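You operate a simulated robot arm through the tools that you are given. There is no shell and no other tool.

You are at the controls of a simulated robot arm. One attempt, no reset.

Task
Put each purple book in the slipcase that bears its title.
Fine: Spine up; one book starts in the wrong case.

It is judged by the outcome, as a careful person would: the job done as asked, and still so three seconds after it is handed in. It fails if anything else is knocked over, pushed out of place, dropped, spilled or broken.

Robot
A 6-joint arm with a two-finger gripper, fixed in place. Base frame: the origin is on the floor under the middle of its stand, x ahead of it, y to its left, z up. Lengths are in mm, angles in degrees, forces in N, time in s.
It reaches about 1572 mm from its shoulder. Its first joint turns from -166.0 to 166.0 degrees. Payload 2.45 kg.
The TCP is the grasp point between the finger pads, 20 mm short of the fingertips. In the tool frame z runs along the fingers and y along their closing line. The gripper opens to 140 mm; its body begins 168 mm behind the TCP.
Orientation is told as [roll, pitch, yaw] about the base's x, y, z axes, in that order, counted from this pose: with the fingers straight down and closing along the base's y, the tool's x points along the base's -x, its y along +y and its z along -z.

Tools
- The arm moves only by the tool move_arm. Its argument "deltas" is text: rows parted by semicolons, each of 7 numbers parted by spaces: the shift along the tool's x, y, z in m, then the turn, a rotation vector about the tool's x, y, z in degrees, then the finger opening in m, from 0 to 0.14. In form: dx dy dz ax ay az jaw; .... A call has 1 to 20 rows; each row shifts and turns the commanded pose from where the row before left it, along the tool's axes as they then stand. Each row takes 0.2 s and may step no farther than 50 mm and 8.6 degrees from the row before; otherwise, or with a gripper value out of range, the whole call is refused. A pose out of reach is approached as far as the arm can. The call stops where the force on the tool passes 40 N (or 10 N more than at its start, if that is more) or the arm is blocked; 0.2 s more then pass. The fingers move at their own pace (about 45 mm/s each) and stop on an object; they squeeze with about 25 N. The grip force told is the motor's: it shows also when the fingers shut on nothing. Time passes only in rows, and 0.2 s behind the last, so rows that do not move let the fingers close. The reply holds the time, the measured pose of the TCP, the force on the tool along the base axes, the opening and the grip force, in the units named above and with some noise, with the torque about the TCP (base axes, N m) and any sound that the robot's microphone picked up.
- Cameras (640 x 400 px; columns grow to the right, rows downward): "scene" is fixed at [49.2, 499.4, 1349.3]; the picture's right is [0.04, -1.00, 0.00], its down [-0.39, -0.02, -0.92] and it looks along [0.92, 0.04, -0.39] (base axes); focal length 319 px, centre (320, 200). "wrist" rides on the gripper at [78, 11, -209] in the tool frame; the picture's right is [-0.14, 0.99, 0.00], its down [-0.92, -0.13, -0.37] and it looks along [-0.37, -0.05, 0.93] (tool axes); focal length 280 px, centre (320, 200). There is no depth. A picture from a camera that has moved, and an enlarged one, comes with that camera's place and axes in the base frame and with its lens.
- snapshot(camera): a new picture of that camera. It takes no simulated time.
- enlarge(camera, box): a new picture of the part [left, top, right, bottom] of that camera's present view, enlarged. It takes no simulated time.
- job_done(): hands the job in; it is judged then, once.

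Nothing tells you positions but the pictures and the camera data. Unless the task says otherwise, let go and move clear before handing in.

The tools are called after "Call:" as a command line: name --argument value ..., lists and objects as JSON in quotes. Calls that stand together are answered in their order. move_arm: Moves the arm, as the interface text tells. Its arguments: {"type":"object","properties":{"deltas":{"type":"string"}},"required":["deltas"]} The other tools are called the same way: snapshot (camera) takes a picture; enlarge (camera, box) takes an enlarged picture of a part of a camera's view; job_done () hands the job in.

At the start:

```text
clock: 0.0
position: [673.1, 282.6, 1072.5]
tcp_rot: [0.0, 0.0, 0.0]
ft_force: [0.1, -0.4, -0.6]
torque: [0.02, -0.01, 0.03]
finger_gap: 139.7
grasp_force: 0.1
```

scene: 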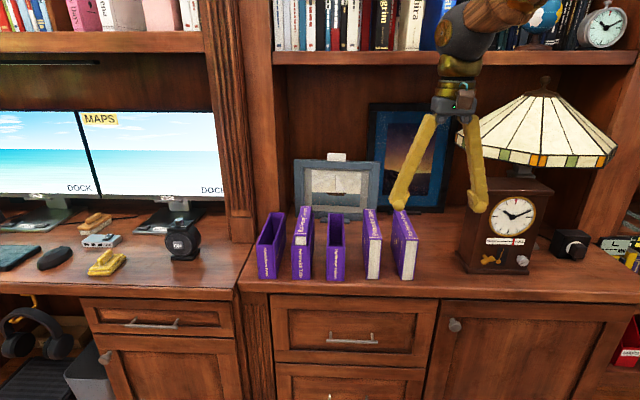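
wrist: 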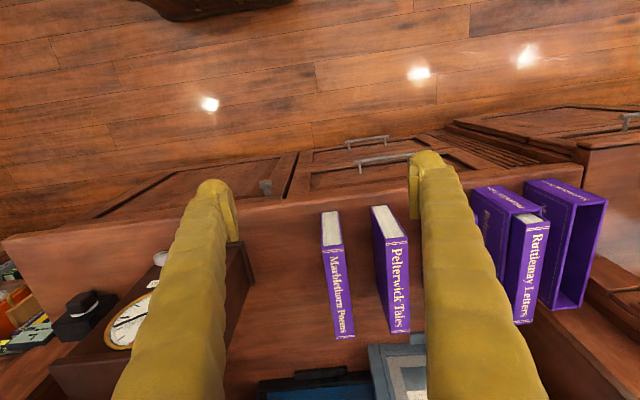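

I see three purple slipcases (one holding a book) and two free-standing purple books on the desk; I'll enlarge to read the titles before moving.

Call:
enlarge --camera "scene" --box '[240, 190, 440, 300]'

Call:
enlarge --camera "wrist" --box '[300, 170, 620, 350]'

Call:
enlarge --camera "scene" --box '[250, 200, 350, 290]'

Call:
enlarge --camera "scene" --box '[320, 200, 430, 290]'

```text
3.20 times, centred on (340, 245) of scene
camera zoom: at [49.2, 499.4, 1349.3], right [0.04, -1.0, 0.0], down [-0.39, -0.02, -0.92], along [0.92, 0.04, -0.39], focal length 1021 px, centre (256, 56)
```

zoom: 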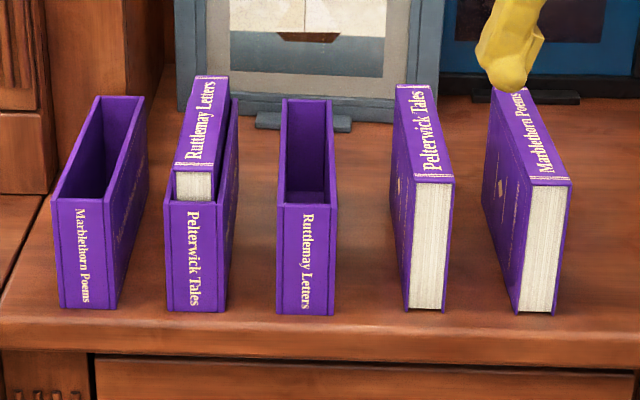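

```text
2.00 times, centred on (460, 260) of wrist
camera zoom: at [595.6, 292.4, 1282.6], right [0.14, 0.99, 0.0], down [0.92, -0.13, 0.37], along [0.37, -0.05, -0.93], focal length 561 px, centre (40, 80)
```

zoom: 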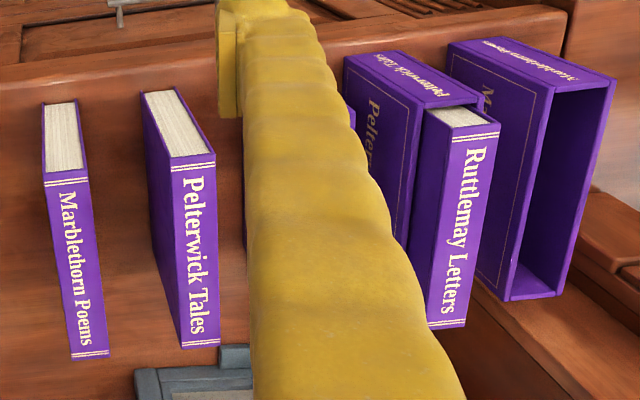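

```text
4.44 times, centred on (300, 245) of scene
camera zoom: at [49.2, 499.4, 1349.3], right [0.04, -1.0, 0.0], down [-0.39, -0.02, -0.92], along [0.92, 0.04, -0.39], focal length 1418 px, centre (409, 0)
```

zoom: 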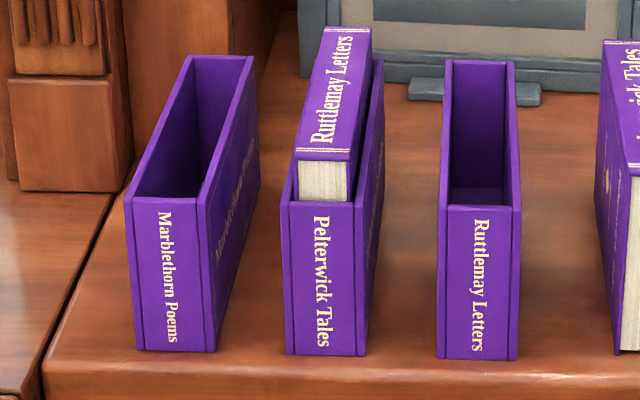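

```text
4.44 times, centred on (375, 245) of scene
camera zoom: at [49.2, 499.4, 1349.3], right [0.04, -1.0, 0.0], down [-0.39, -0.02, -0.92], along [0.92, 0.04, -0.39], focal length 1418 px, centre (76, 0)
```

zoom: 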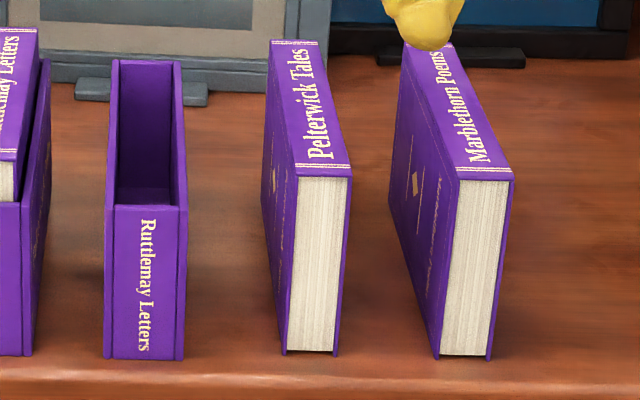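

The cases, left to right, are Marblethorn (empty), Pelterwick (wrongly holding the Ruttlemay book) and Ruttlemay (empty). The Pelterwick and Marblethorn books stand free to the right. By triangulation the desk is at z≈760 and the book tops at about 897, with book fronts near x≈832. Next I'll move sideways over the cases for a closer look.

Call:
move_arm --deltas "0 0.044 0 0 0 0 0.14;0 0.044 0 0 0 0 0.14;0 0.044 0 0 0 0 0.14;0 0.044 0 0 0 0 0.14;0 0.044 0 0 0 0 0.14;0 0.044 0 0 0 0 0.14;0 0.043 0 0 0 0 0.14"

Call:
snapshot --camera "wrist"

Call:
snapshot --camera "scene"

```text
clock: 1.6
position: [674.2, 588.9, 1071.9]
tcp_rot: [0.0, -0.1, 0.0]
ft_force: [0.2, -0.1, 0.8]
torque: [0.01, -0.04, 0.0]
finger_gap: 139.9
grasp_force: 0.1
```

```text
taken
camera wrist: at [595.9, 598.9, 1281.5], right [0.14, 0.99, 0.0], down [0.92, -0.13, 0.37], along [0.37, -0.05, -0.93], focal length 280 px, centre (320, 200)
```

wrist: 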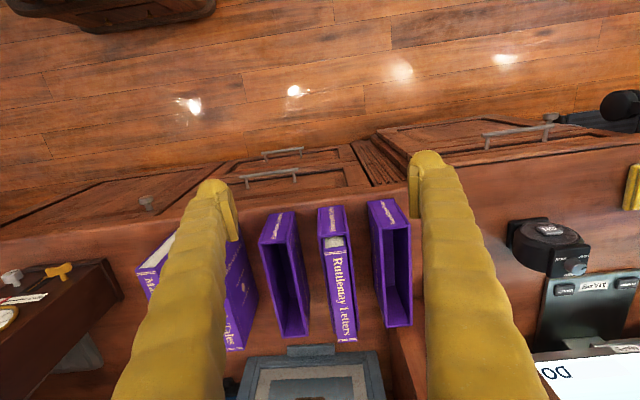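

```text
taken
```

scene: 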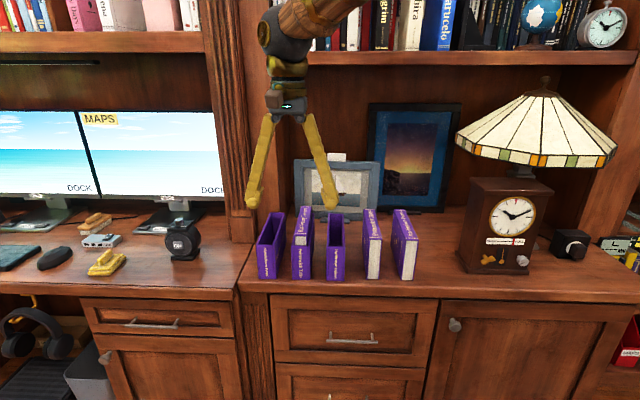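

The wrist view now shows all three cases, with the Ruttlemay book in the middle one. I'll move forward so the camera looks down on them more squarely for accurate measuring.

Call:
move_arm --deltas "-0.044 0 0 0 0 0 0.14;-0.044 0 0 0 0 0 0.14;-0.044 0 0 0 0 0 0.14;-0.044 0 0 0 0 0 0.14;0 0 0 0 0 0 0.14"

Call:
snapshot --camera "wrist"

Call:
enlarge --camera "wrist" --box '[220, 50, 430, 200]'

Call:
enlarge --camera "wrist" --box '[220, 150, 430, 300]'

```text
clock: 2.8
position: [850.4, 586.8, 1074.9]
tcp_rot: [0.1, 0.0, 0.0]
ft_force: [0.4, 0.5, 0.9]
torque: [-0.06, 0.0, 0.04]
finger_gap: 139.8
grasp_force: 0.1
```

```text
taken
camera wrist: at [771.0, 598.7, 1284.2], right [0.14, 0.99, 0.0], down [0.92, -0.13, 0.37], along [0.37, -0.05, -0.93], focal length 280 px, centre (320, 200)
```

wrist: 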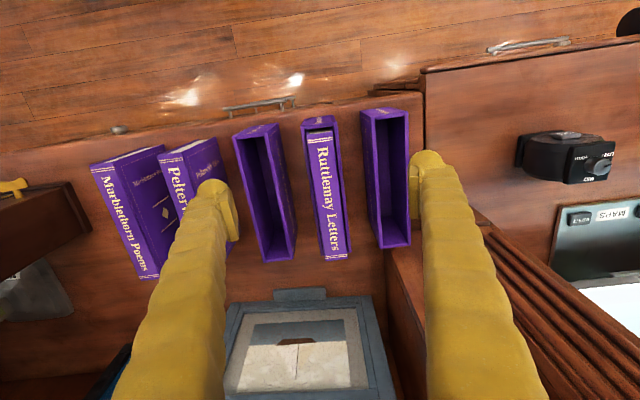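

```text
2.67 times, centred on (325, 125) of wrist
camera zoom: at [771.0, 598.7, 1284.2], right [0.14, 0.99, 0.0], down [0.92, -0.13, 0.37], along [0.37, -0.05, -0.93], focal length 748 px, centre (307, 400)
```

zoom: 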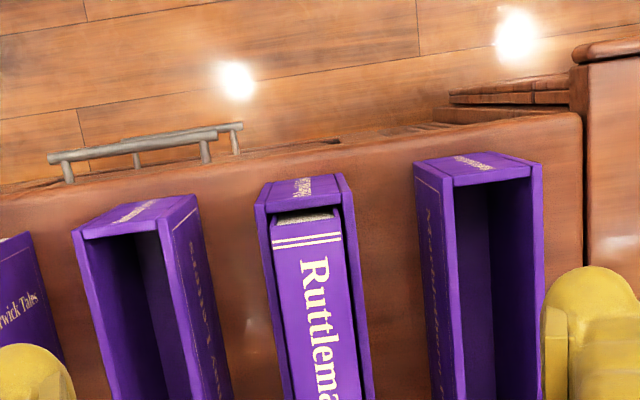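

```text
2.67 times, centred on (325, 225) of wrist
camera zoom: at [771.0, 598.7, 1284.2], right [0.14, 0.99, 0.0], down [0.92, -0.13, 0.37], along [0.37, -0.05, -0.93], focal length 748 px, centre (307, 133)
```

zoom: 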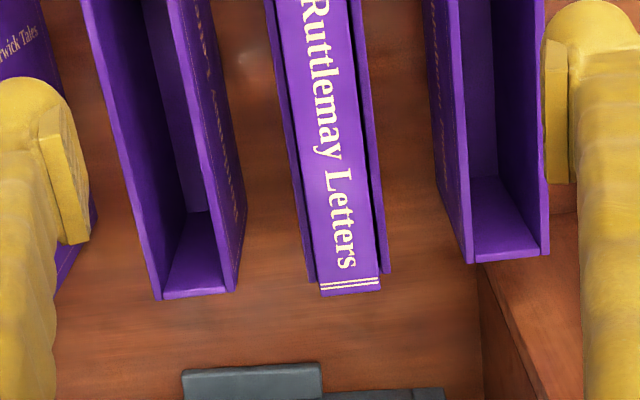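

The Pelterwick case sits at about y 564–615, x 823–1034, and the Ruttlemay book inside is centred near (930, 589) with its top at about z≈900. I'll move over that book and go partway down with the fingers open to check alignment.

Call:
move_arm --deltas "-0.04 0.002 0 0 0 0 0.14;-0.04 0 0 0 0 0 0.14;0 0 0.04 0 0 0 0.12;0 0 0.04 0 0 0 0.1;0 0 0 0 0 0 0.1"

Call:
snapshot --camera "wrist"

Call:
enlarge --camera "wrist" --box '[240, 80, 400, 180]'

Call:
enlarge --camera "wrist" --box '[240, 150, 400, 250]'

Call:
snapshot --camera "scene"

```text
clock: 4.0
position: [931.0, 590.1, 990.3]
tcp_rot: [0.0, -0.1, 0.0]
ft_force: [-0.3, 0.1, 0.5]
torque: [0.0, 0.02, 0.01]
finger_gap: 100.1
grasp_force: 0.0
```

```text
taken
camera wrist: at [852.5, 601.5, 1200.6], right [0.14, 0.99, 0.0], down [0.92, -0.13, 0.37], along [0.37, -0.05, -0.93], focal length 280 px, centre (320, 200)
```

wrist: 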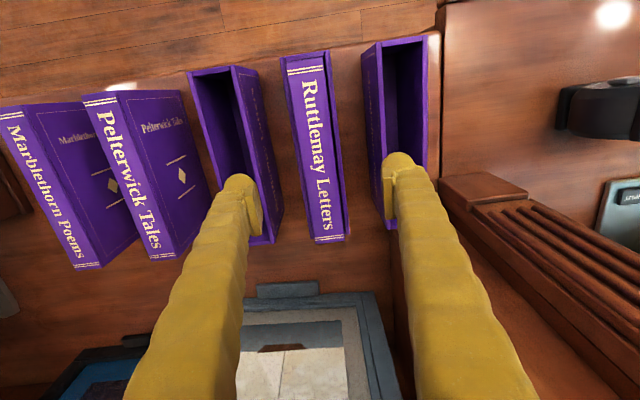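

```text
4.00 times, centred on (320, 130) of wrist
camera zoom: at [852.5, 601.5, 1200.6], right [0.14, 0.99, 0.0], down [0.92, -0.13, 0.37], along [0.37, -0.05, -0.93], focal length 1122 px, centre (320, 480)
```

zoom: 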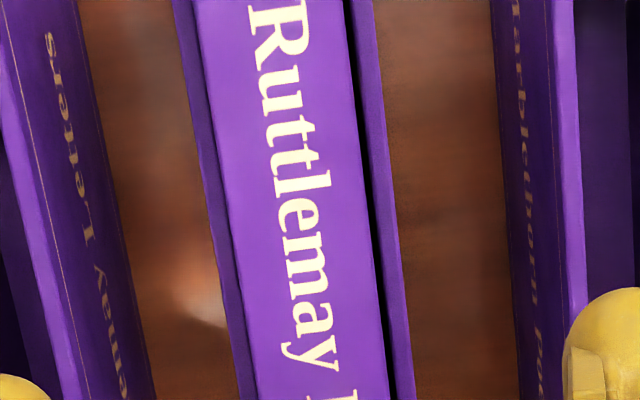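

```text
4.00 times, centred on (320, 200) of wrist
camera zoom: at [852.5, 601.5, 1200.6], right [0.14, 0.99, 0.0], down [0.92, -0.13, 0.37], along [0.37, -0.05, -0.93], focal length 1122 px, centre (320, 200)
```

zoom: 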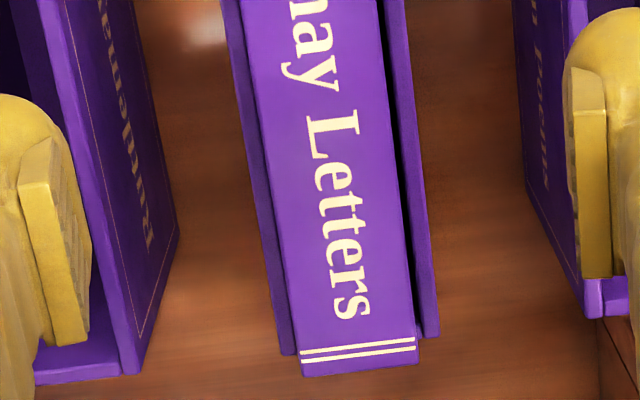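

```text
taken
```

scene: 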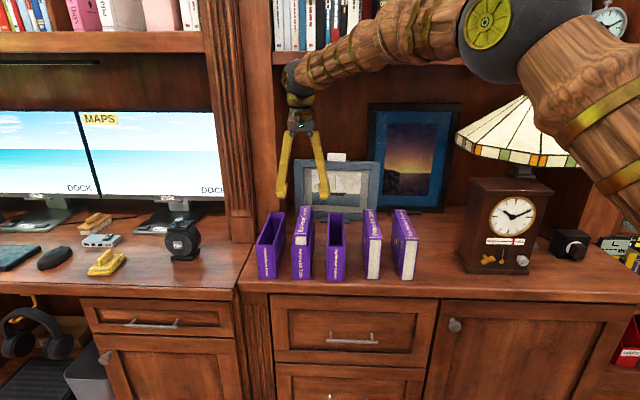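

The book is centred between the pads to within about 0.5 mm, and its yaw is negligible. I estimate the case rim at z≈880 and the book top at about 906, so the pads can grip the protruding spine from above the rim. I'll lower most of the way and recheck.

Call:
move_arm --deltas "0 -0.0005 0.03 0 0 0 0.07;0 0 0.03 0 0 0 0.07;0 0 0.01 0 0 0 0.07;0 0 0 0 0 0 0.07"

Call:
snapshot --camera "wrist"

Call:
enlarge --camera "wrist" --box '[240, 130, 400, 230]'

Call:
enlarge --camera "scene" --box '[250, 180, 350, 290]'

```text
clock: 5.0
position: [931.0, 589.0, 922.3]
tcp_rot: [0.0, -0.1, 0.0]
ft_force: [-0.3, -0.2, -0.4]
torque: [-0.01, 0.01, 0.0]
finger_gap: 70.0
grasp_force: 0.0
```

```text
taken
camera wrist: at [851.8, 599.7, 1131.4], right [0.14, 0.99, 0.0], down [0.92, -0.13, 0.37], along [0.37, -0.05, -0.93], focal length 280 px, centre (320, 200)
```

wrist: 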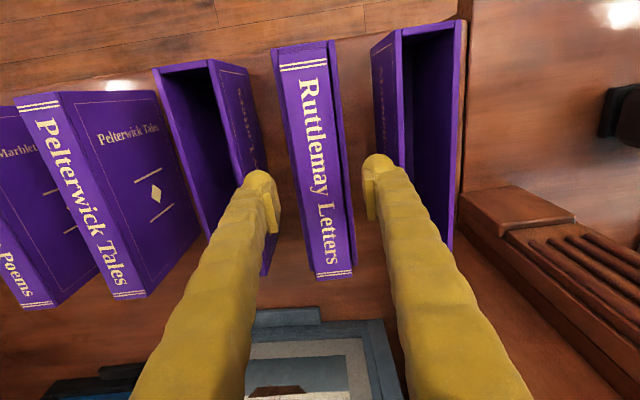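

```text
4.00 times, centred on (320, 180) of wrist
camera zoom: at [851.8, 599.7, 1131.4], right [0.14, 0.99, 0.0], down [0.92, -0.13, 0.37], along [0.37, -0.05, -0.93], focal length 1122 px, centre (320, 280)
```

zoom: 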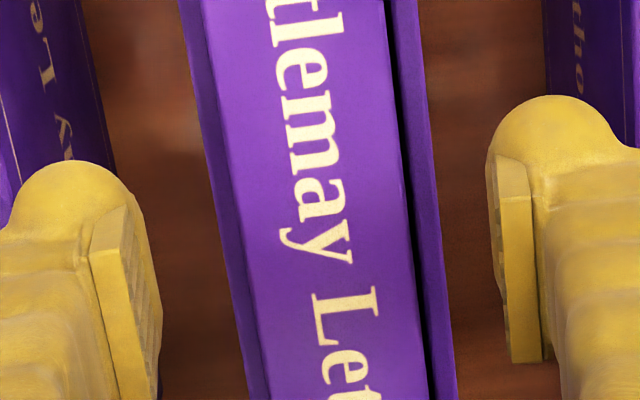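

```text
3.64 times, centred on (300, 235) of scene
camera zoom: at [49.2, 499.4, 1349.3], right [0.04, -1.0, 0.0], down [-0.39, -0.02, -0.92], along [0.92, 0.04, -0.39], focal length 1160 px, centre (393, 73)
```

zoom: 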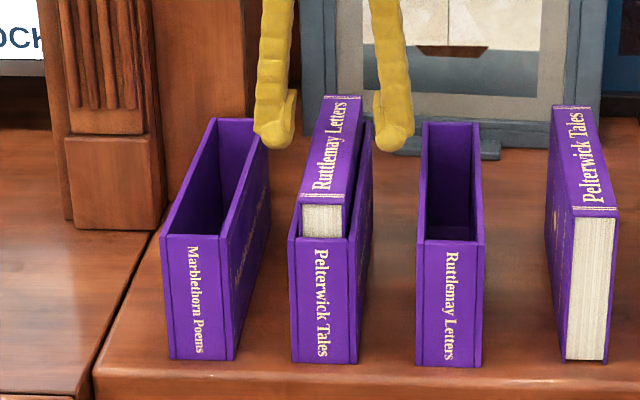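

The pads straddle the spine above the rim. I'll wait briefly and read the pose again to separate noise from real offset before closing.

Call:
move_arm --deltas "0 0 0 0 0 0 0.07;0 0 0 0 0 0 0.07"

Call:
enlarge --camera "wrist" --box '[256, 150, 384, 230]'

Call:
enlarge --camera "wrist" --box '[264, 30, 392, 110]'

Call:
enlarge --camera "wrist" --box '[264, 210, 392, 290]'

```text
clock: 5.6
position: [930.2, 589.5, 921.9]
tcp_rot: [-0.1, 0.0, -0.1]
ft_force: [-0.2, -0.6, -0.2]
torque: [0.04, 0.0, -0.01]
finger_gap: 70.2
grasp_force: 0.1
```

```text
5.00 times, centred on (320, 190) of wrist
camera zoom: at [851.8, 599.7, 1131.5], right [0.14, 0.99, 0.0], down [0.92, -0.13, 0.37], along [0.37, -0.05, -0.93], focal length 1402 px, centre (320, 250)
```

zoom: 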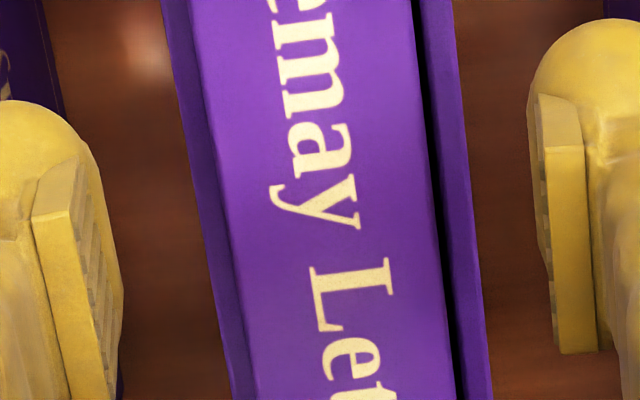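

```text
5.00 times, centred on (328, 70) of wrist
camera zoom: at [851.8, 599.7, 1131.5], right [0.14, 0.99, 0.0], down [0.92, -0.13, 0.37], along [0.37, -0.05, -0.93], focal length 1402 px, centre (280, 850)
```

zoom: 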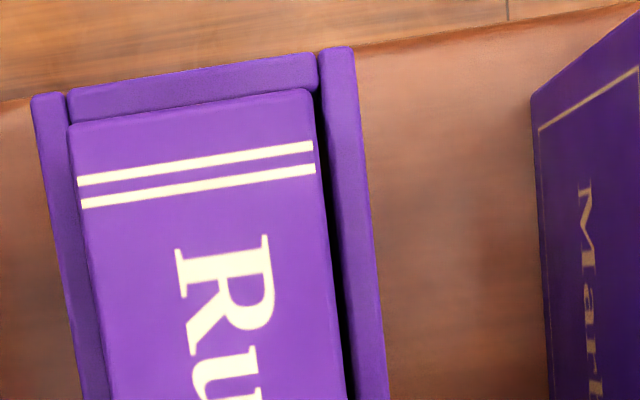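

```text
5.00 times, centred on (328, 250) of wrist
camera zoom: at [851.8, 599.7, 1131.5], right [0.14, 0.99, 0.0], down [0.92, -0.13, 0.37], along [0.37, -0.05, -0.93], focal length 1402 px, centre (280, -50)
```

zoom: 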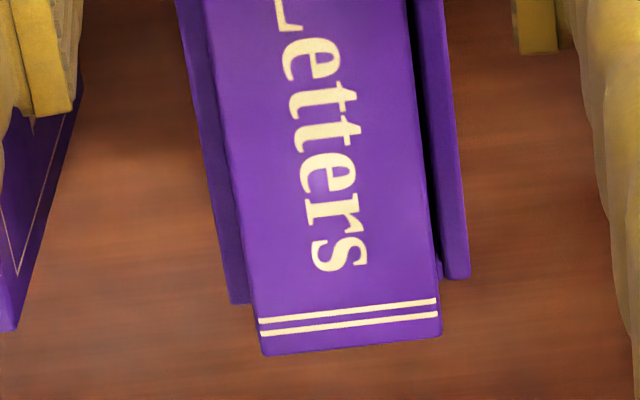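

The Pelterwick case and the Ruttlemay book are concentric, with about 2.4 mm side clearance per side and less end to end. Before grasping, I'll view each empty case from the same relative pose so the case-to-case offsets come out precisely.

Call:
move_arm --deltas "0 0.001 -0.03 0 0 0 0.07;0 0 0 0 0 0 0.07;0 0 0 0 0 0 0.07"

Call:
enlarge --camera "wrist" --box '[256, 40, 384, 120]'

Call:
enlarge --camera "wrist" --box '[256, 190, 384, 270]'

```text
clock: 6.4
position: [930.4, 591.2, 952.2]
tcp_rot: [0.0, 0.0, 0.0]
ft_force: [0.2, -0.2, 0.2]
torque: [-0.01, 0.02, 0.0]
finger_gap: 69.8
grasp_force: 0.0
```

```text
5.00 times, centred on (320, 80) of wrist
camera zoom: at [851.9, 602.5, 1162.7], right [0.14, 0.99, 0.0], down [0.92, -0.13, 0.37], along [0.37, -0.05, -0.93], focal length 1402 px, centre (320, 800)
```

zoom: 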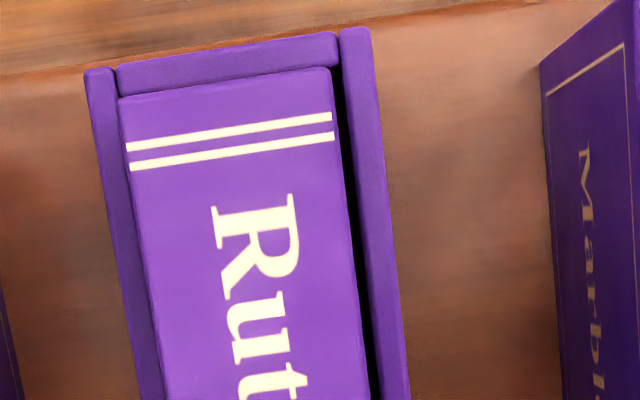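

```text
5.00 times, centred on (320, 230) of wrist
camera zoom: at [851.9, 602.5, 1162.7], right [0.14, 0.99, 0.0], down [0.92, -0.13, 0.37], along [0.37, -0.05, -0.93], focal length 1402 px, centre (320, 50)
```

zoom: 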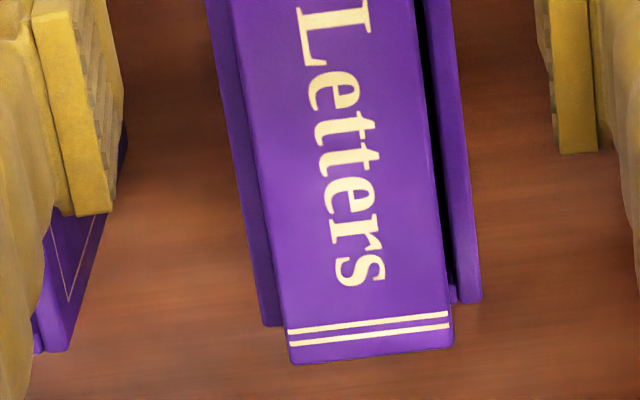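

Reference view of the Pelterwick case recorded. Next I'll shift by exactly −102 mm in y to look at the Ruttlemay case the same way.

Call:
move_arm --deltas "0 -0.034 0 0 0 0 0.07;0 -0.034 0 0 0 0 0.07;0 -0.034 0 0 0 0 0.07;0 0 0 0 0 0 0.07;0 0 0 0 0 0 0.07"

Call:
enlarge --camera "wrist" --box '[256, 40, 384, 120]'

Call:
enlarge --camera "wrist" --box '[256, 190, 384, 270]'

Call:
snapshot --camera "wrist"

```text
clock: 7.6
position: [929.9, 488.1, 952.1]
tcp_rot: [-0.1, 0.0, 0.0]
ft_force: [-0.4, 0.6, -0.1]
torque: [-0.03, -0.02, 0.02]
finger_gap: 69.9
grasp_force: 0.1
```

```text
5.00 times, centred on (320, 80) of wrist
camera zoom: at [852.0, 499.2, 1161.2], right [0.14, 0.99, 0.0], down [0.92, -0.13, 0.37], along [0.37, -0.05, -0.93], focal length 1402 px, centre (320, 800)
```

zoom: 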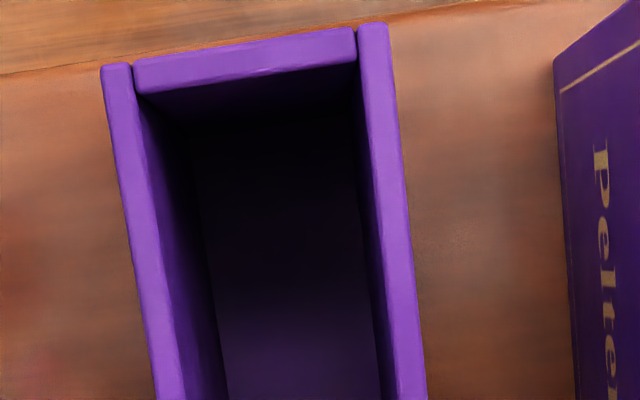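

```text
5.00 times, centred on (320, 230) of wrist
camera zoom: at [852.0, 499.2, 1161.2], right [0.14, 0.99, 0.0], down [0.92, -0.13, 0.37], along [0.37, -0.05, -0.93], focal length 1402 px, centre (320, 50)
```

zoom: 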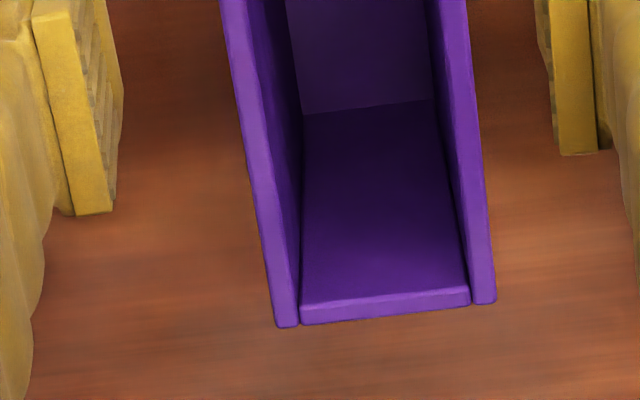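

```text
taken
camera wrist: at [852.0, 499.2, 1161.2], right [0.14, 0.99, 0.0], down [0.92, -0.13, 0.37], along [0.37, -0.05, -0.93], focal length 280 px, centre (320, 200)
```

wrist: 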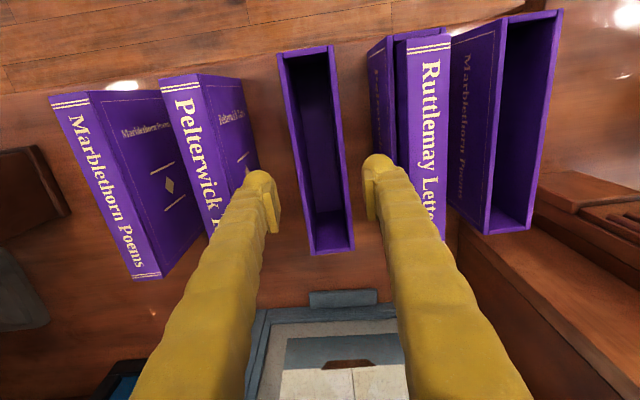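

The camera's reported pose looks exact: two views agree to 0.2 mm. The Pelterwick case is centred at (926.0, 589.7) and the Ruttlemay case at (926.0, 489.8), both square to the axes. I'll go back over the Ruttlemay book, lower, and check before gripping.

Call:
move_arm --deltas "0 0.034 0 0 0 0 0.07;0 0.034 0 0 0 0 0.07;0 0.0338 0 0 0 0 0.07;0 0 0.03 0 0 0 0.06;0 0 0 0 0 0 0.06;0 0 0 0 0 0 0.06"

Call:
enlarge --camera "wrist" --box '[256, 150, 384, 230]'

```text
clock: 9.0
position: [933.3, 588.7, 921.4]
tcp_rot: [0.0, 0.0, 0.0]
ft_force: [-0.2, 0.4, -0.1]
torque: [-0.02, 0.02, 0.0]
finger_gap: 59.9
grasp_force: 0.1
```

```text
5.00 times, centred on (320, 190) of wrist
camera zoom: at [854.7, 600.7, 1132.1], right [0.14, 0.99, 0.0], down [0.92, -0.13, 0.37], along [0.37, -0.05, -0.93], focal length 1402 px, centre (320, 250)
```

zoom: 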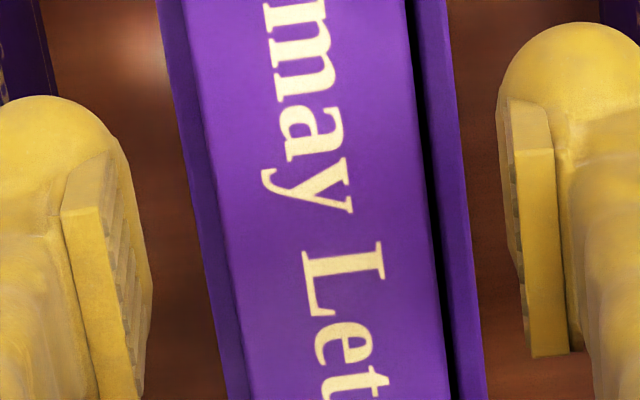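

Laterally aligned: true TCP y≈589.7, matching the book centre. I'll lower the last ~19 mm to put the pads on the spine, still open.

Call:
move_arm --deltas "0 0 0.01 0 0 0 0.06;0 0 0.009 0 0 0 0.06;0 0 0 0 0 0 0.06"

Call:
enlarge --camera "wrist" --box '[256, 150, 384, 230]'

Call:
enlarge --camera "scene" --box '[270, 190, 350, 240]'

```text
clock: 9.8
position: [930.9, 589.7, 902.8]
tcp_rot: [0.1, 0.0, 0.0]
ft_force: [0.3, 0.4, -0.1]
torque: [-0.01, 0.05, 0.0]
finger_gap: 60.1
grasp_force: 0.1
```

```text
5.00 times, centred on (320, 190) of wrist
camera zoom: at [853.7, 601.5, 1113.0], right [0.14, 0.99, 0.0], down [0.92, -0.13, 0.37], along [0.37, -0.05, -0.93], focal length 1402 px, centre (320, 250)
```

zoom: 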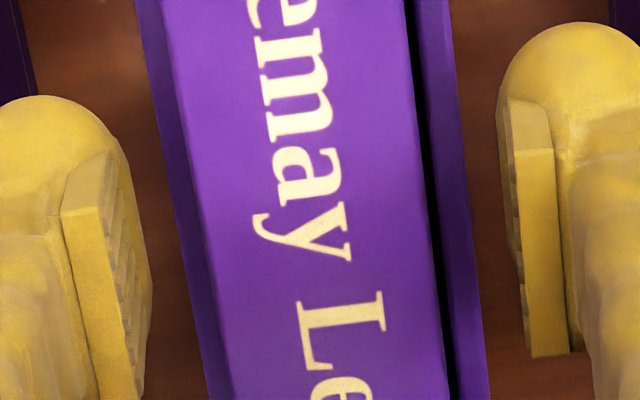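

```text
8.00 times, centred on (310, 215) of scene
camera zoom: at [49.2, 499.4, 1349.3], right [0.04, -1.0, 0.0], down [-0.39, -0.02, -0.92], along [0.92, 0.04, -0.39], focal length 2552 px, centre (400, 80)
```

zoom: 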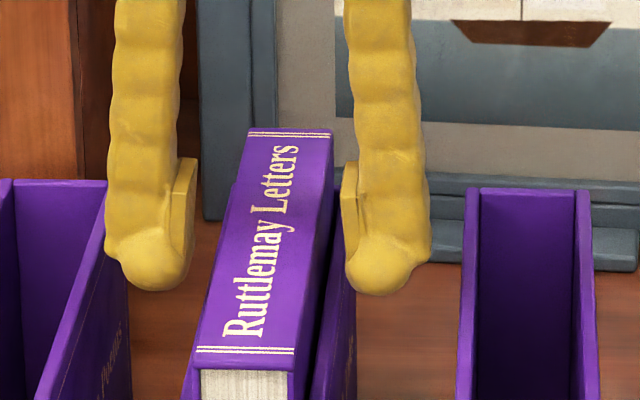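

True TCP y is about 590.5 against a book centre of 589.7, so I'll nudge −0.9 mm and check again.

Call:
move_arm --deltas "0 -0.0009 0 0 0 0 0.06;0 0 0 0 0 0 0.06"

Call:
enlarge --camera "wrist" --box '[256, 150, 384, 230]'

```text
clock: 10.4
position: [930.4, 589.5, 902.4]
tcp_rot: [0.1, -0.1, 0.0]
ft_force: [0.1, 0.6, 0.7]
torque: [0.0, -0.01, 0.01]
finger_gap: 60.1
grasp_force: 0.3
```

```text
5.00 times, centred on (320, 190) of wrist
camera zoom: at [853.1, 600.7, 1113.0], right [0.14, 0.99, 0.0], down [0.92, -0.13, 0.37], along [0.37, -0.05, -0.93], focal length 1402 px, centre (320, 250)
```

zoom: 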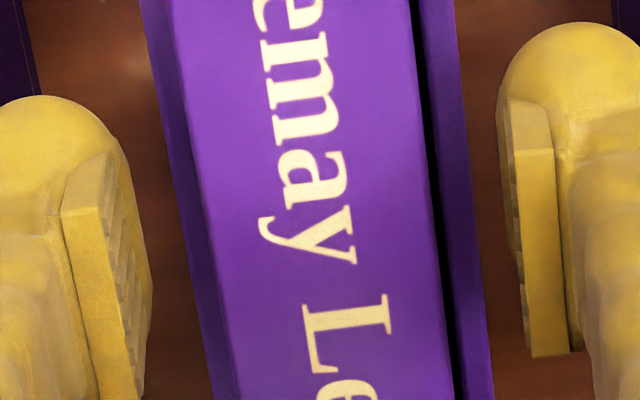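

Centred now (TCP y≈589.7). Closing on the spine.

Call:
move_arm --deltas "0 0 0 0 0 0 0.045;0 0 0 0 0 0 0.03;0 0 0 0 0 0 0.02;0 0 0 0 0 0 0.02;0 0 0 0 0 0 0.02"

Call:
enlarge --camera "wrist" --box '[256, 150, 384, 230]'

Call:
enlarge --camera "scene" --box '[250, 180, 370, 290]'

```text
clock: 11.6
position: [930.6, 591.0, 903.1]
tcp_rot: [0.0, 0.0, 0.0]
ft_force: [-0.7, -0.3, 0.6]
torque: [-0.01, 0.0, 0.0]
finger_gap: 35.3
grasp_force: 25.1
```

```text
5.00 times, centred on (320, 190) of wrist
camera zoom: at [853.0, 600.7, 1113.0], right [0.14, 0.99, 0.0], down [0.92, -0.13, 0.37], along [0.37, -0.05, -0.93], focal length 1402 px, centre (320, 250)
```

zoom: 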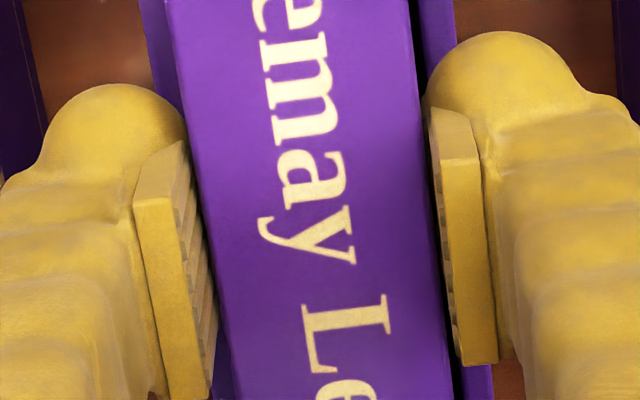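

```text
3.64 times, centred on (310, 235) of scene
camera zoom: at [49.2, 499.4, 1349.3], right [0.04, -1.0, 0.0], down [-0.39, -0.02, -0.92], along [0.92, 0.04, -0.39], focal length 1160 px, centre (356, 73)
```

zoom: 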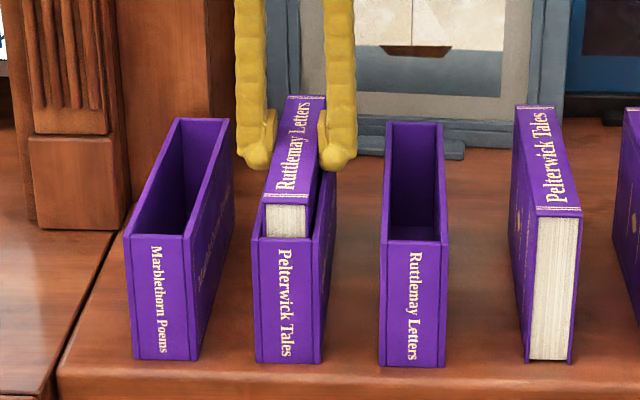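

Gripped at 35.3 mm with no side load. I'll lift straight up in small steps and check midway that the case stays put.

Call:
move_arm --deltas "0 0 -0.005 0 0 0 0.02;0 0 -0.01 0 0 0 0.02;0 0 -0.01 0 0 0 0.02;0 0 -0.01 0 0 0 0.02;0 0 0 0 0 0 0.02"

Call:
enlarge --camera "wrist" --box '[240, 30, 400, 130]'

Call:
enlarge --camera "scene" --box '[250, 180, 370, 290]'

```text
clock: 12.8
position: [929.1, 591.3, 937.9]
tcp_rot: [0.1, -0.1, 0.0]
ft_force: [-0.1, 0.2, -6.4]
torque: [0.0, -0.03, -0.02]
finger_gap: 35.1
grasp_force: 24.6
```

```text
4.00 times, centred on (320, 80) of wrist
camera zoom: at [852.1, 600.8, 1148.7], right [0.14, 0.99, 0.0], down [0.92, -0.13, 0.37], along [0.37, -0.05, -0.93], focal length 1122 px, centre (320, 680)
```

zoom: 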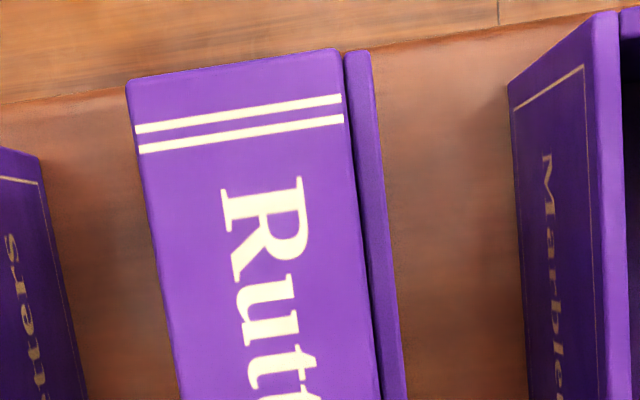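

```text
3.64 times, centred on (310, 235) of scene
camera zoom: at [49.2, 499.4, 1349.3], right [0.04, -1.0, 0.0], down [-0.39, -0.02, -0.92], along [0.92, 0.04, -0.39], focal length 1160 px, centre (356, 73)
```

zoom: 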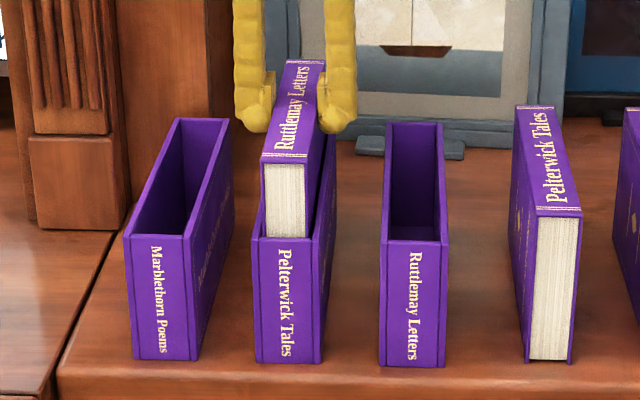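

The book comes up cleanly (about 6.4 N) and the case hasn't moved. I'll continue the lift until the book bottom clears the rims.

Call:
move_arm --deltas "0 0 -0.012 0 0 0 0.02;0 0 -0.012 0 0 0 0.02;0 0 -0.012 0 0 0 0.02;0 0 -0.012 0 0 0 0.02;0 0 -0.012 0 0 0 0.02;0 0 -0.012 0 0 0 0.02;0 0 -0.014 0 0 0 0.02;0 0 -0.014 0 0 0 0.02;0 0 -0.01 0 0 0 0.02;0 0 0 0 0 0 0.02"

Call:
snapshot --camera "wrist"

Call:
enlarge --camera "scene" --box '[230, 130, 390, 290]'

```text
clock: 15.0
position: [931.5, 591.6, 1048.0]
tcp_rot: [-0.1, 0.0, 0.0]
ft_force: [0.6, 0.6, -5.9]
torque: [0.02, -0.05, 0.0]
finger_gap: 34.9
grasp_force: 24.9
```

```text
taken
camera wrist: at [852.6, 601.3, 1257.9], right [0.14, 0.99, 0.0], down [0.92, -0.13, 0.37], along [0.37, -0.05, -0.93], focal length 280 px, centre (320, 200)
```

wrist: 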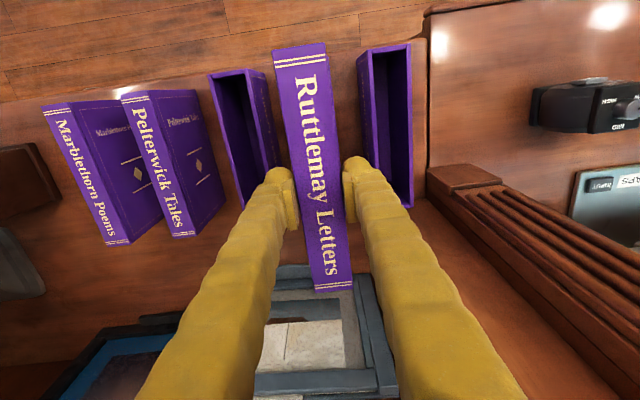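

```text
2.50 times, centred on (310, 210) of scene
camera zoom: at [49.2, 499.4, 1349.3], right [0.04, -1.0, 0.0], down [-0.39, -0.02, -0.92], along [0.92, 0.04, -0.39], focal length 798 px, centre (345, 175)
```

zoom: 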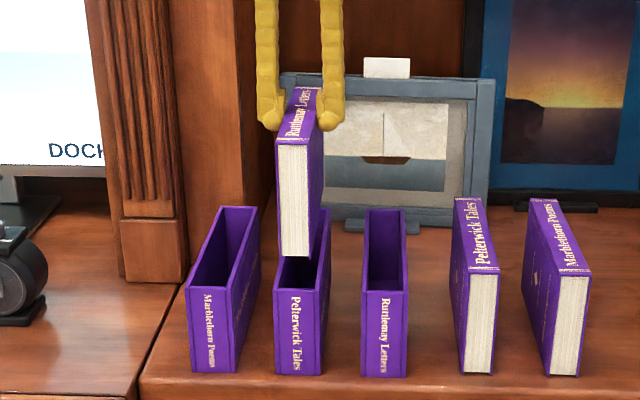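

Book bottom is about 35 mm above the rims. I'll move it −100.5 mm in y to hover over the Ruttlemay case and check the true pose.

Call:
move_arm --deltas "0 -0.02 0 0 0 0 0.02;0 -0.025 0 0 0 0 0.02;0 -0.025 0 0 0 0 0.02;0 -0.02 0 0 0 0 0.02;0 -0.0105 0 0 0 0 0.02;0 0 0 0 0 0 0.02;0 0 0 0 0 0 0.02"

Call:
snapshot --camera "wrist"

Call:
enlarge --camera "wrist" --box '[240, 20, 400, 120]'

Call:
enlarge --camera "scene" --box '[270, 150, 390, 290]'

```text
clock: 16.6
position: [928.8, 489.2, 1048.3]
tcp_rot: [0.0, 0.0, 0.1]
ft_force: [-0.6, -0.5, -6.3]
torque: [0.02, -0.03, 0.03]
finger_gap: 34.9
grasp_force: 24.8
```

```text
taken
camera wrist: at [851.9, 499.7, 1258.6], right [0.14, 0.99, 0.0], down [0.92, -0.13, 0.37], along [0.37, -0.05, -0.93], focal length 280 px, centre (320, 200)
```

wrist: 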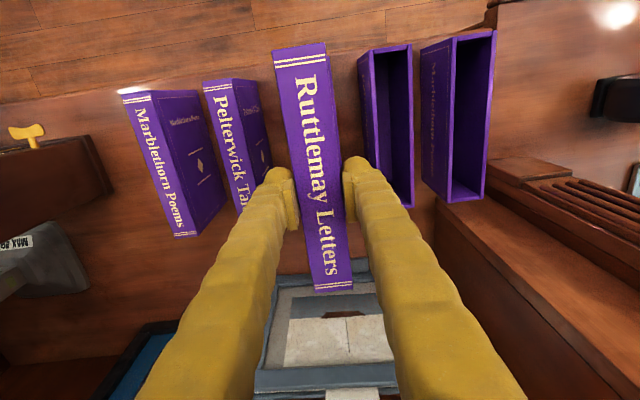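

```text
4.00 times, centred on (320, 70) of wrist
camera zoom: at [851.9, 499.7, 1258.6], right [0.14, 0.99, 0.0], down [0.92, -0.13, 0.37], along [0.37, -0.05, -0.93], focal length 1122 px, centre (320, 720)
```

zoom: 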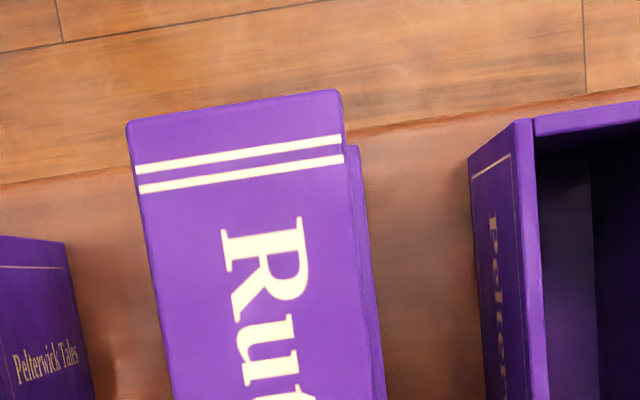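

```text
2.86 times, centred on (330, 220) of scene
camera zoom: at [49.2, 499.4, 1349.3], right [0.04, -1.0, 0.0], down [-0.39, -0.02, -0.92], along [0.92, 0.04, -0.39], focal length 912 px, centre (291, 143)
```

zoom: 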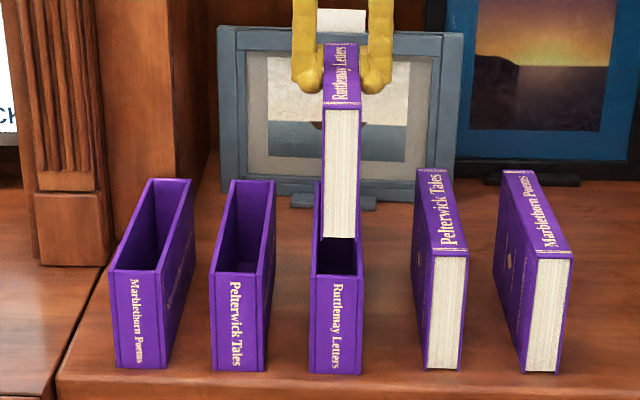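

True pose is 0.6 mm short in x and 1.1 mm short in y of the target (852.5, 500.8). I'll correct while descending to just above the rim, then check again.

Call:
move_arm --deltas "-0.0006 0.0011 0.01 0 0 0 0.02;0 0 0.01 0 0 0 0.02;0 0 0 0 0 0 0.02;0 0 0 0 0 0 0.02"

Call:
enlarge --camera "wrist" --box '[240, 20, 400, 120]'

Call:
enlarge --camera "scene" --box '[300, 190, 370, 290]'

```text
clock: 17.6
position: [928.7, 490.1, 1028.6]
tcp_rot: [0.0, 0.0, 0.0]
ft_force: [0.0, 0.0, -5.6]
torque: [0.03, -0.07, 0.0]
finger_gap: 35.0
grasp_force: 25.0
```

```text
4.00 times, centred on (320, 70) of wrist
camera zoom: at [852.1, 500.8, 1238.3], right [0.14, 0.99, 0.0], down [0.92, -0.13, 0.37], along [0.37, -0.05, -0.93], focal length 1122 px, centre (320, 720)
```

zoom: 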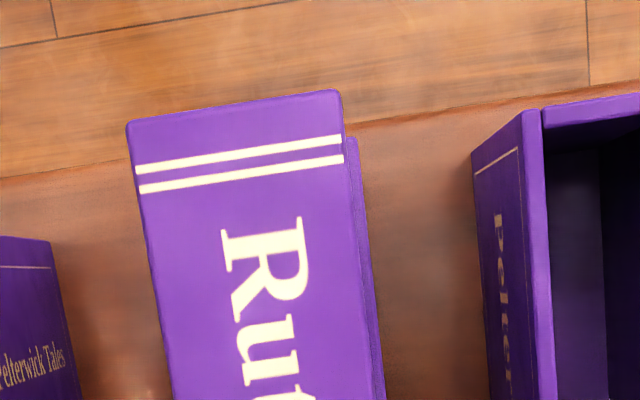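

```text
4.00 times, centred on (335, 240) of scene
camera zoom: at [49.2, 499.4, 1349.3], right [0.04, -1.0, 0.0], down [-0.39, -0.02, -0.92], along [0.92, 0.04, -0.39], focal length 1276 px, centre (260, 40)
```

zoom: 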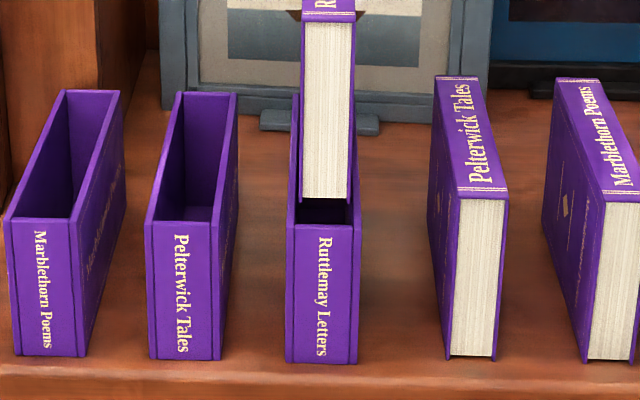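

Aligned to within 0.4 mm. I'll descend slowly for the first ~30 mm so the book just enters the case, watching forces.

Call:
move_arm --deltas "-0.0003 0 0.007 0 0 0 0.02;0 0 0.007 0 0 0 0.02;0 0 0.006 0 0 0 0.02;0 0 0.006 0 0 0 0.02;0 0 0.006 0 0 0 0.02;0 0 0 0 0 0 0.02"

Call:
enlarge --camera "wrist" --box '[240, 20, 400, 120]'

Call:
enlarge --camera "scene" --box '[300, 190, 370, 290]'

```text
clock: 19.0
position: [931.0, 489.7, 996.2]
tcp_rot: [0.0, 0.1, 0.1]
ft_force: [-0.4, 0.6, -6.4]
torque: [-0.01, -0.05, 0.02]
finger_gap: 35.4
grasp_force: 25.8
```

```text
4.00 times, centred on (320, 70) of wrist
camera zoom: at [853.0, 501.5, 1205.9], right [0.14, 0.99, 0.0], down [0.92, -0.13, 0.37], along [0.37, -0.05, -0.93], focal length 1122 px, centre (320, 720)
```

zoom: 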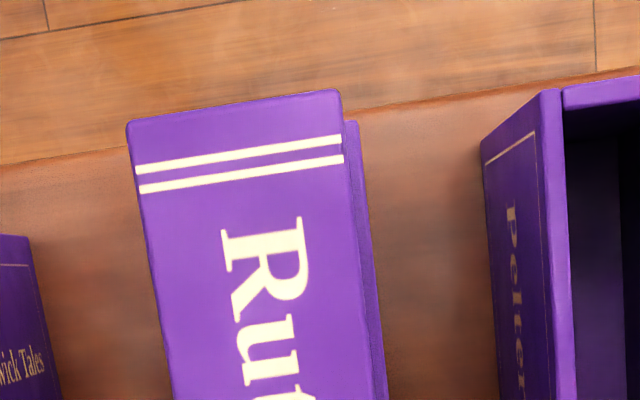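

```text
4.00 times, centred on (335, 240) of scene
camera zoom: at [49.2, 499.4, 1349.3], right [0.04, -1.0, 0.0], down [-0.39, -0.02, -0.92], along [0.92, 0.04, -0.39], focal length 1276 px, centre (260, 40)
```

zoom: 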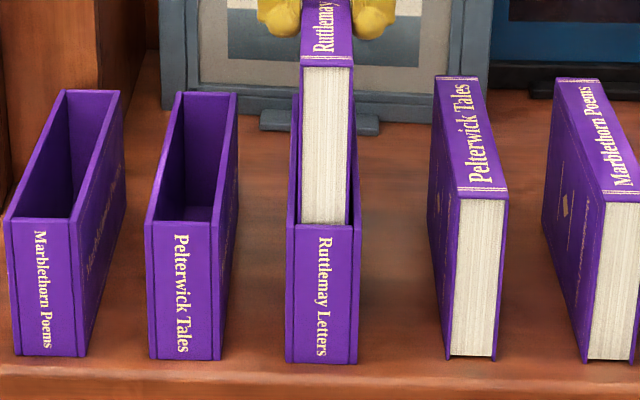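

The book has entered the case without contact. I'll correct the 0.7 mm y drift and continue down.

Call:
move_arm --deltas "0.0004 -0.0006 0.006 0 0 0 0.02;0 0 0.006 0 0 0 0.02;0 0 0.006 0 0 0 0.02;0 0 0.006 0 0 0 0.02;0 0 0.006 0 0 0 0.02;0 0 0 0 0 0 0.02"

Call:
enlarge --camera "wrist" --box '[240, 20, 400, 120]'

Call:
enlarge --camera "scene" --box '[300, 190, 370, 290]'

```text
clock: 20.4
position: [930.4, 490.2, 967.3]
tcp_rot: [0.0, 0.0, 0.0]
ft_force: [0.1, 0.9, -6.2]
torque: [0.0, -0.08, 0.0]
finger_gap: 35.3
grasp_force: 24.8
```

```text
4.00 times, centred on (320, 70) of wrist
camera zoom: at [852.0, 501.2, 1176.7], right [0.14, 0.99, 0.0], down [0.92, -0.13, 0.37], along [0.37, -0.05, -0.93], focal length 1122 px, centre (320, 720)
```

zoom: 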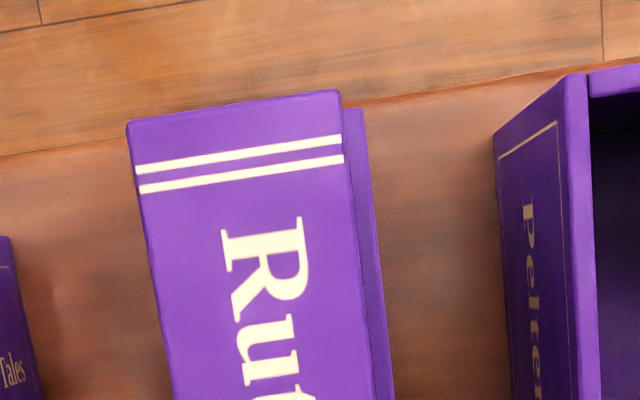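

```text
4.00 times, centred on (335, 240) of scene
camera zoom: at [49.2, 499.4, 1349.3], right [0.04, -1.0, 0.0], down [-0.39, -0.02, -0.92], along [0.92, 0.04, -0.39], focal length 1276 px, centre (260, 40)
```

zoom: 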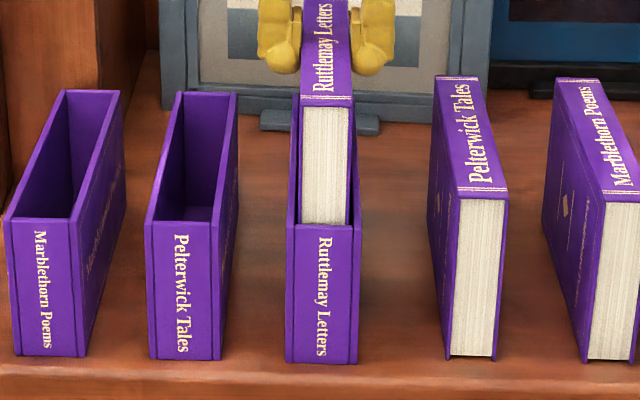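

Going well with no contact load. Continuing down another 45 mm.

Call:
move_arm --deltas "-0.0002 -0.0004 0.007 0 0 0 0.02;0 0 0.008 0 0 0 0.02;0 0 0.008 0 0 0 0.02;0 0 0.008 0 0 0 0.02;0 0 0.007 0 0 0 0.02;0 0 0.007 0 0 0 0.02;0 0 0 0 0 0 0.02"

Call:
enlarge --camera "wrist" --box '[240, 20, 400, 120]'

Call:
enlarge --camera "scene" --box '[300, 190, 370, 290]'

```text
clock: 22.0
position: [930.8, 489.3, 921.0]
tcp_rot: [0.1, 0.1, 0.0]
ft_force: [-0.5, 0.6, -6.6]
torque: [0.02, -0.03, 0.0]
finger_gap: 35.0
grasp_force: 25.1
```

```text
4.00 times, centred on (320, 70) of wrist
camera zoom: at [853.1, 500.4, 1131.3], right [0.14, 0.99, 0.0], down [0.92, -0.13, 0.37], along [0.37, -0.05, -0.93], focal length 1122 px, centre (320, 720)
```

zoom: 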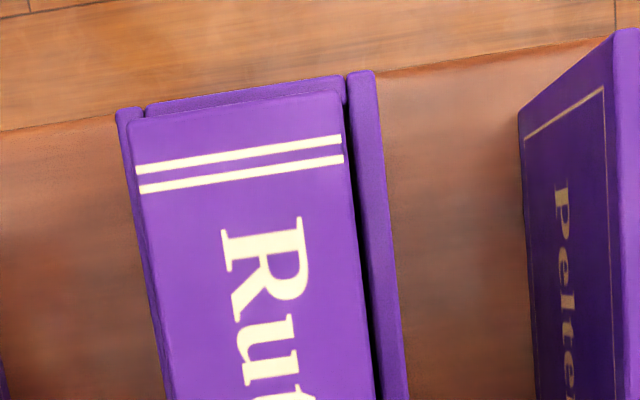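

```text
4.00 times, centred on (335, 240) of scene
camera zoom: at [49.2, 499.4, 1349.3], right [0.04, -1.0, 0.0], down [-0.39, -0.02, -0.92], along [0.92, 0.04, -0.39], focal length 1276 px, centre (260, 40)
```

zoom: 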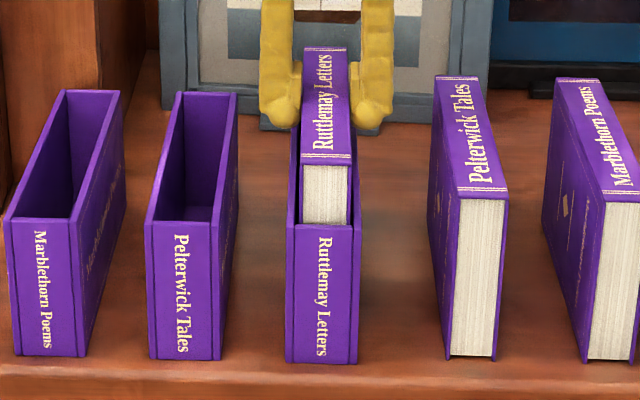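

About 18 mm remain to the floor. I'll lower in small steps until the weight starts to transfer.

Call:
move_arm --deltas "0.0003 0.0003 0.005 0 0 0 0.02;0 0 0.004 0 0 0 0.02;0 0 0.004 0 0 0 0.02;0 0 0.003 0 0 0 0.02;0 0 0 0 0 0 0.02"

Call:
enlarge --camera "wrist" --box '[240, 20, 400, 120]'

```text
clock: 23.2
position: [930.0, 489.3, 905.3]
tcp_rot: [0.0, -0.1, 0.0]
ft_force: [-0.9, 0.1, -7.0]
torque: [0.03, -0.05, -0.02]
finger_gap: 35.1
grasp_force: 25.2
```

```text
4.00 times, centred on (320, 70) of wrist
camera zoom: at [852.3, 500.7, 1115.4], right [0.14, 0.99, 0.0], down [0.92, -0.13, 0.37], along [0.37, -0.05, -0.93], focal length 1122 px, centre (320, 720)
```

zoom: 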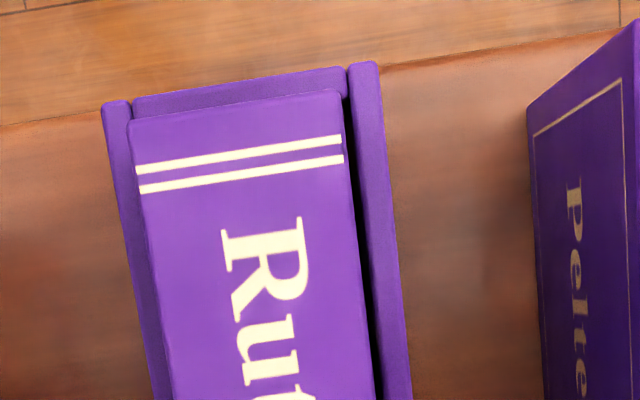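

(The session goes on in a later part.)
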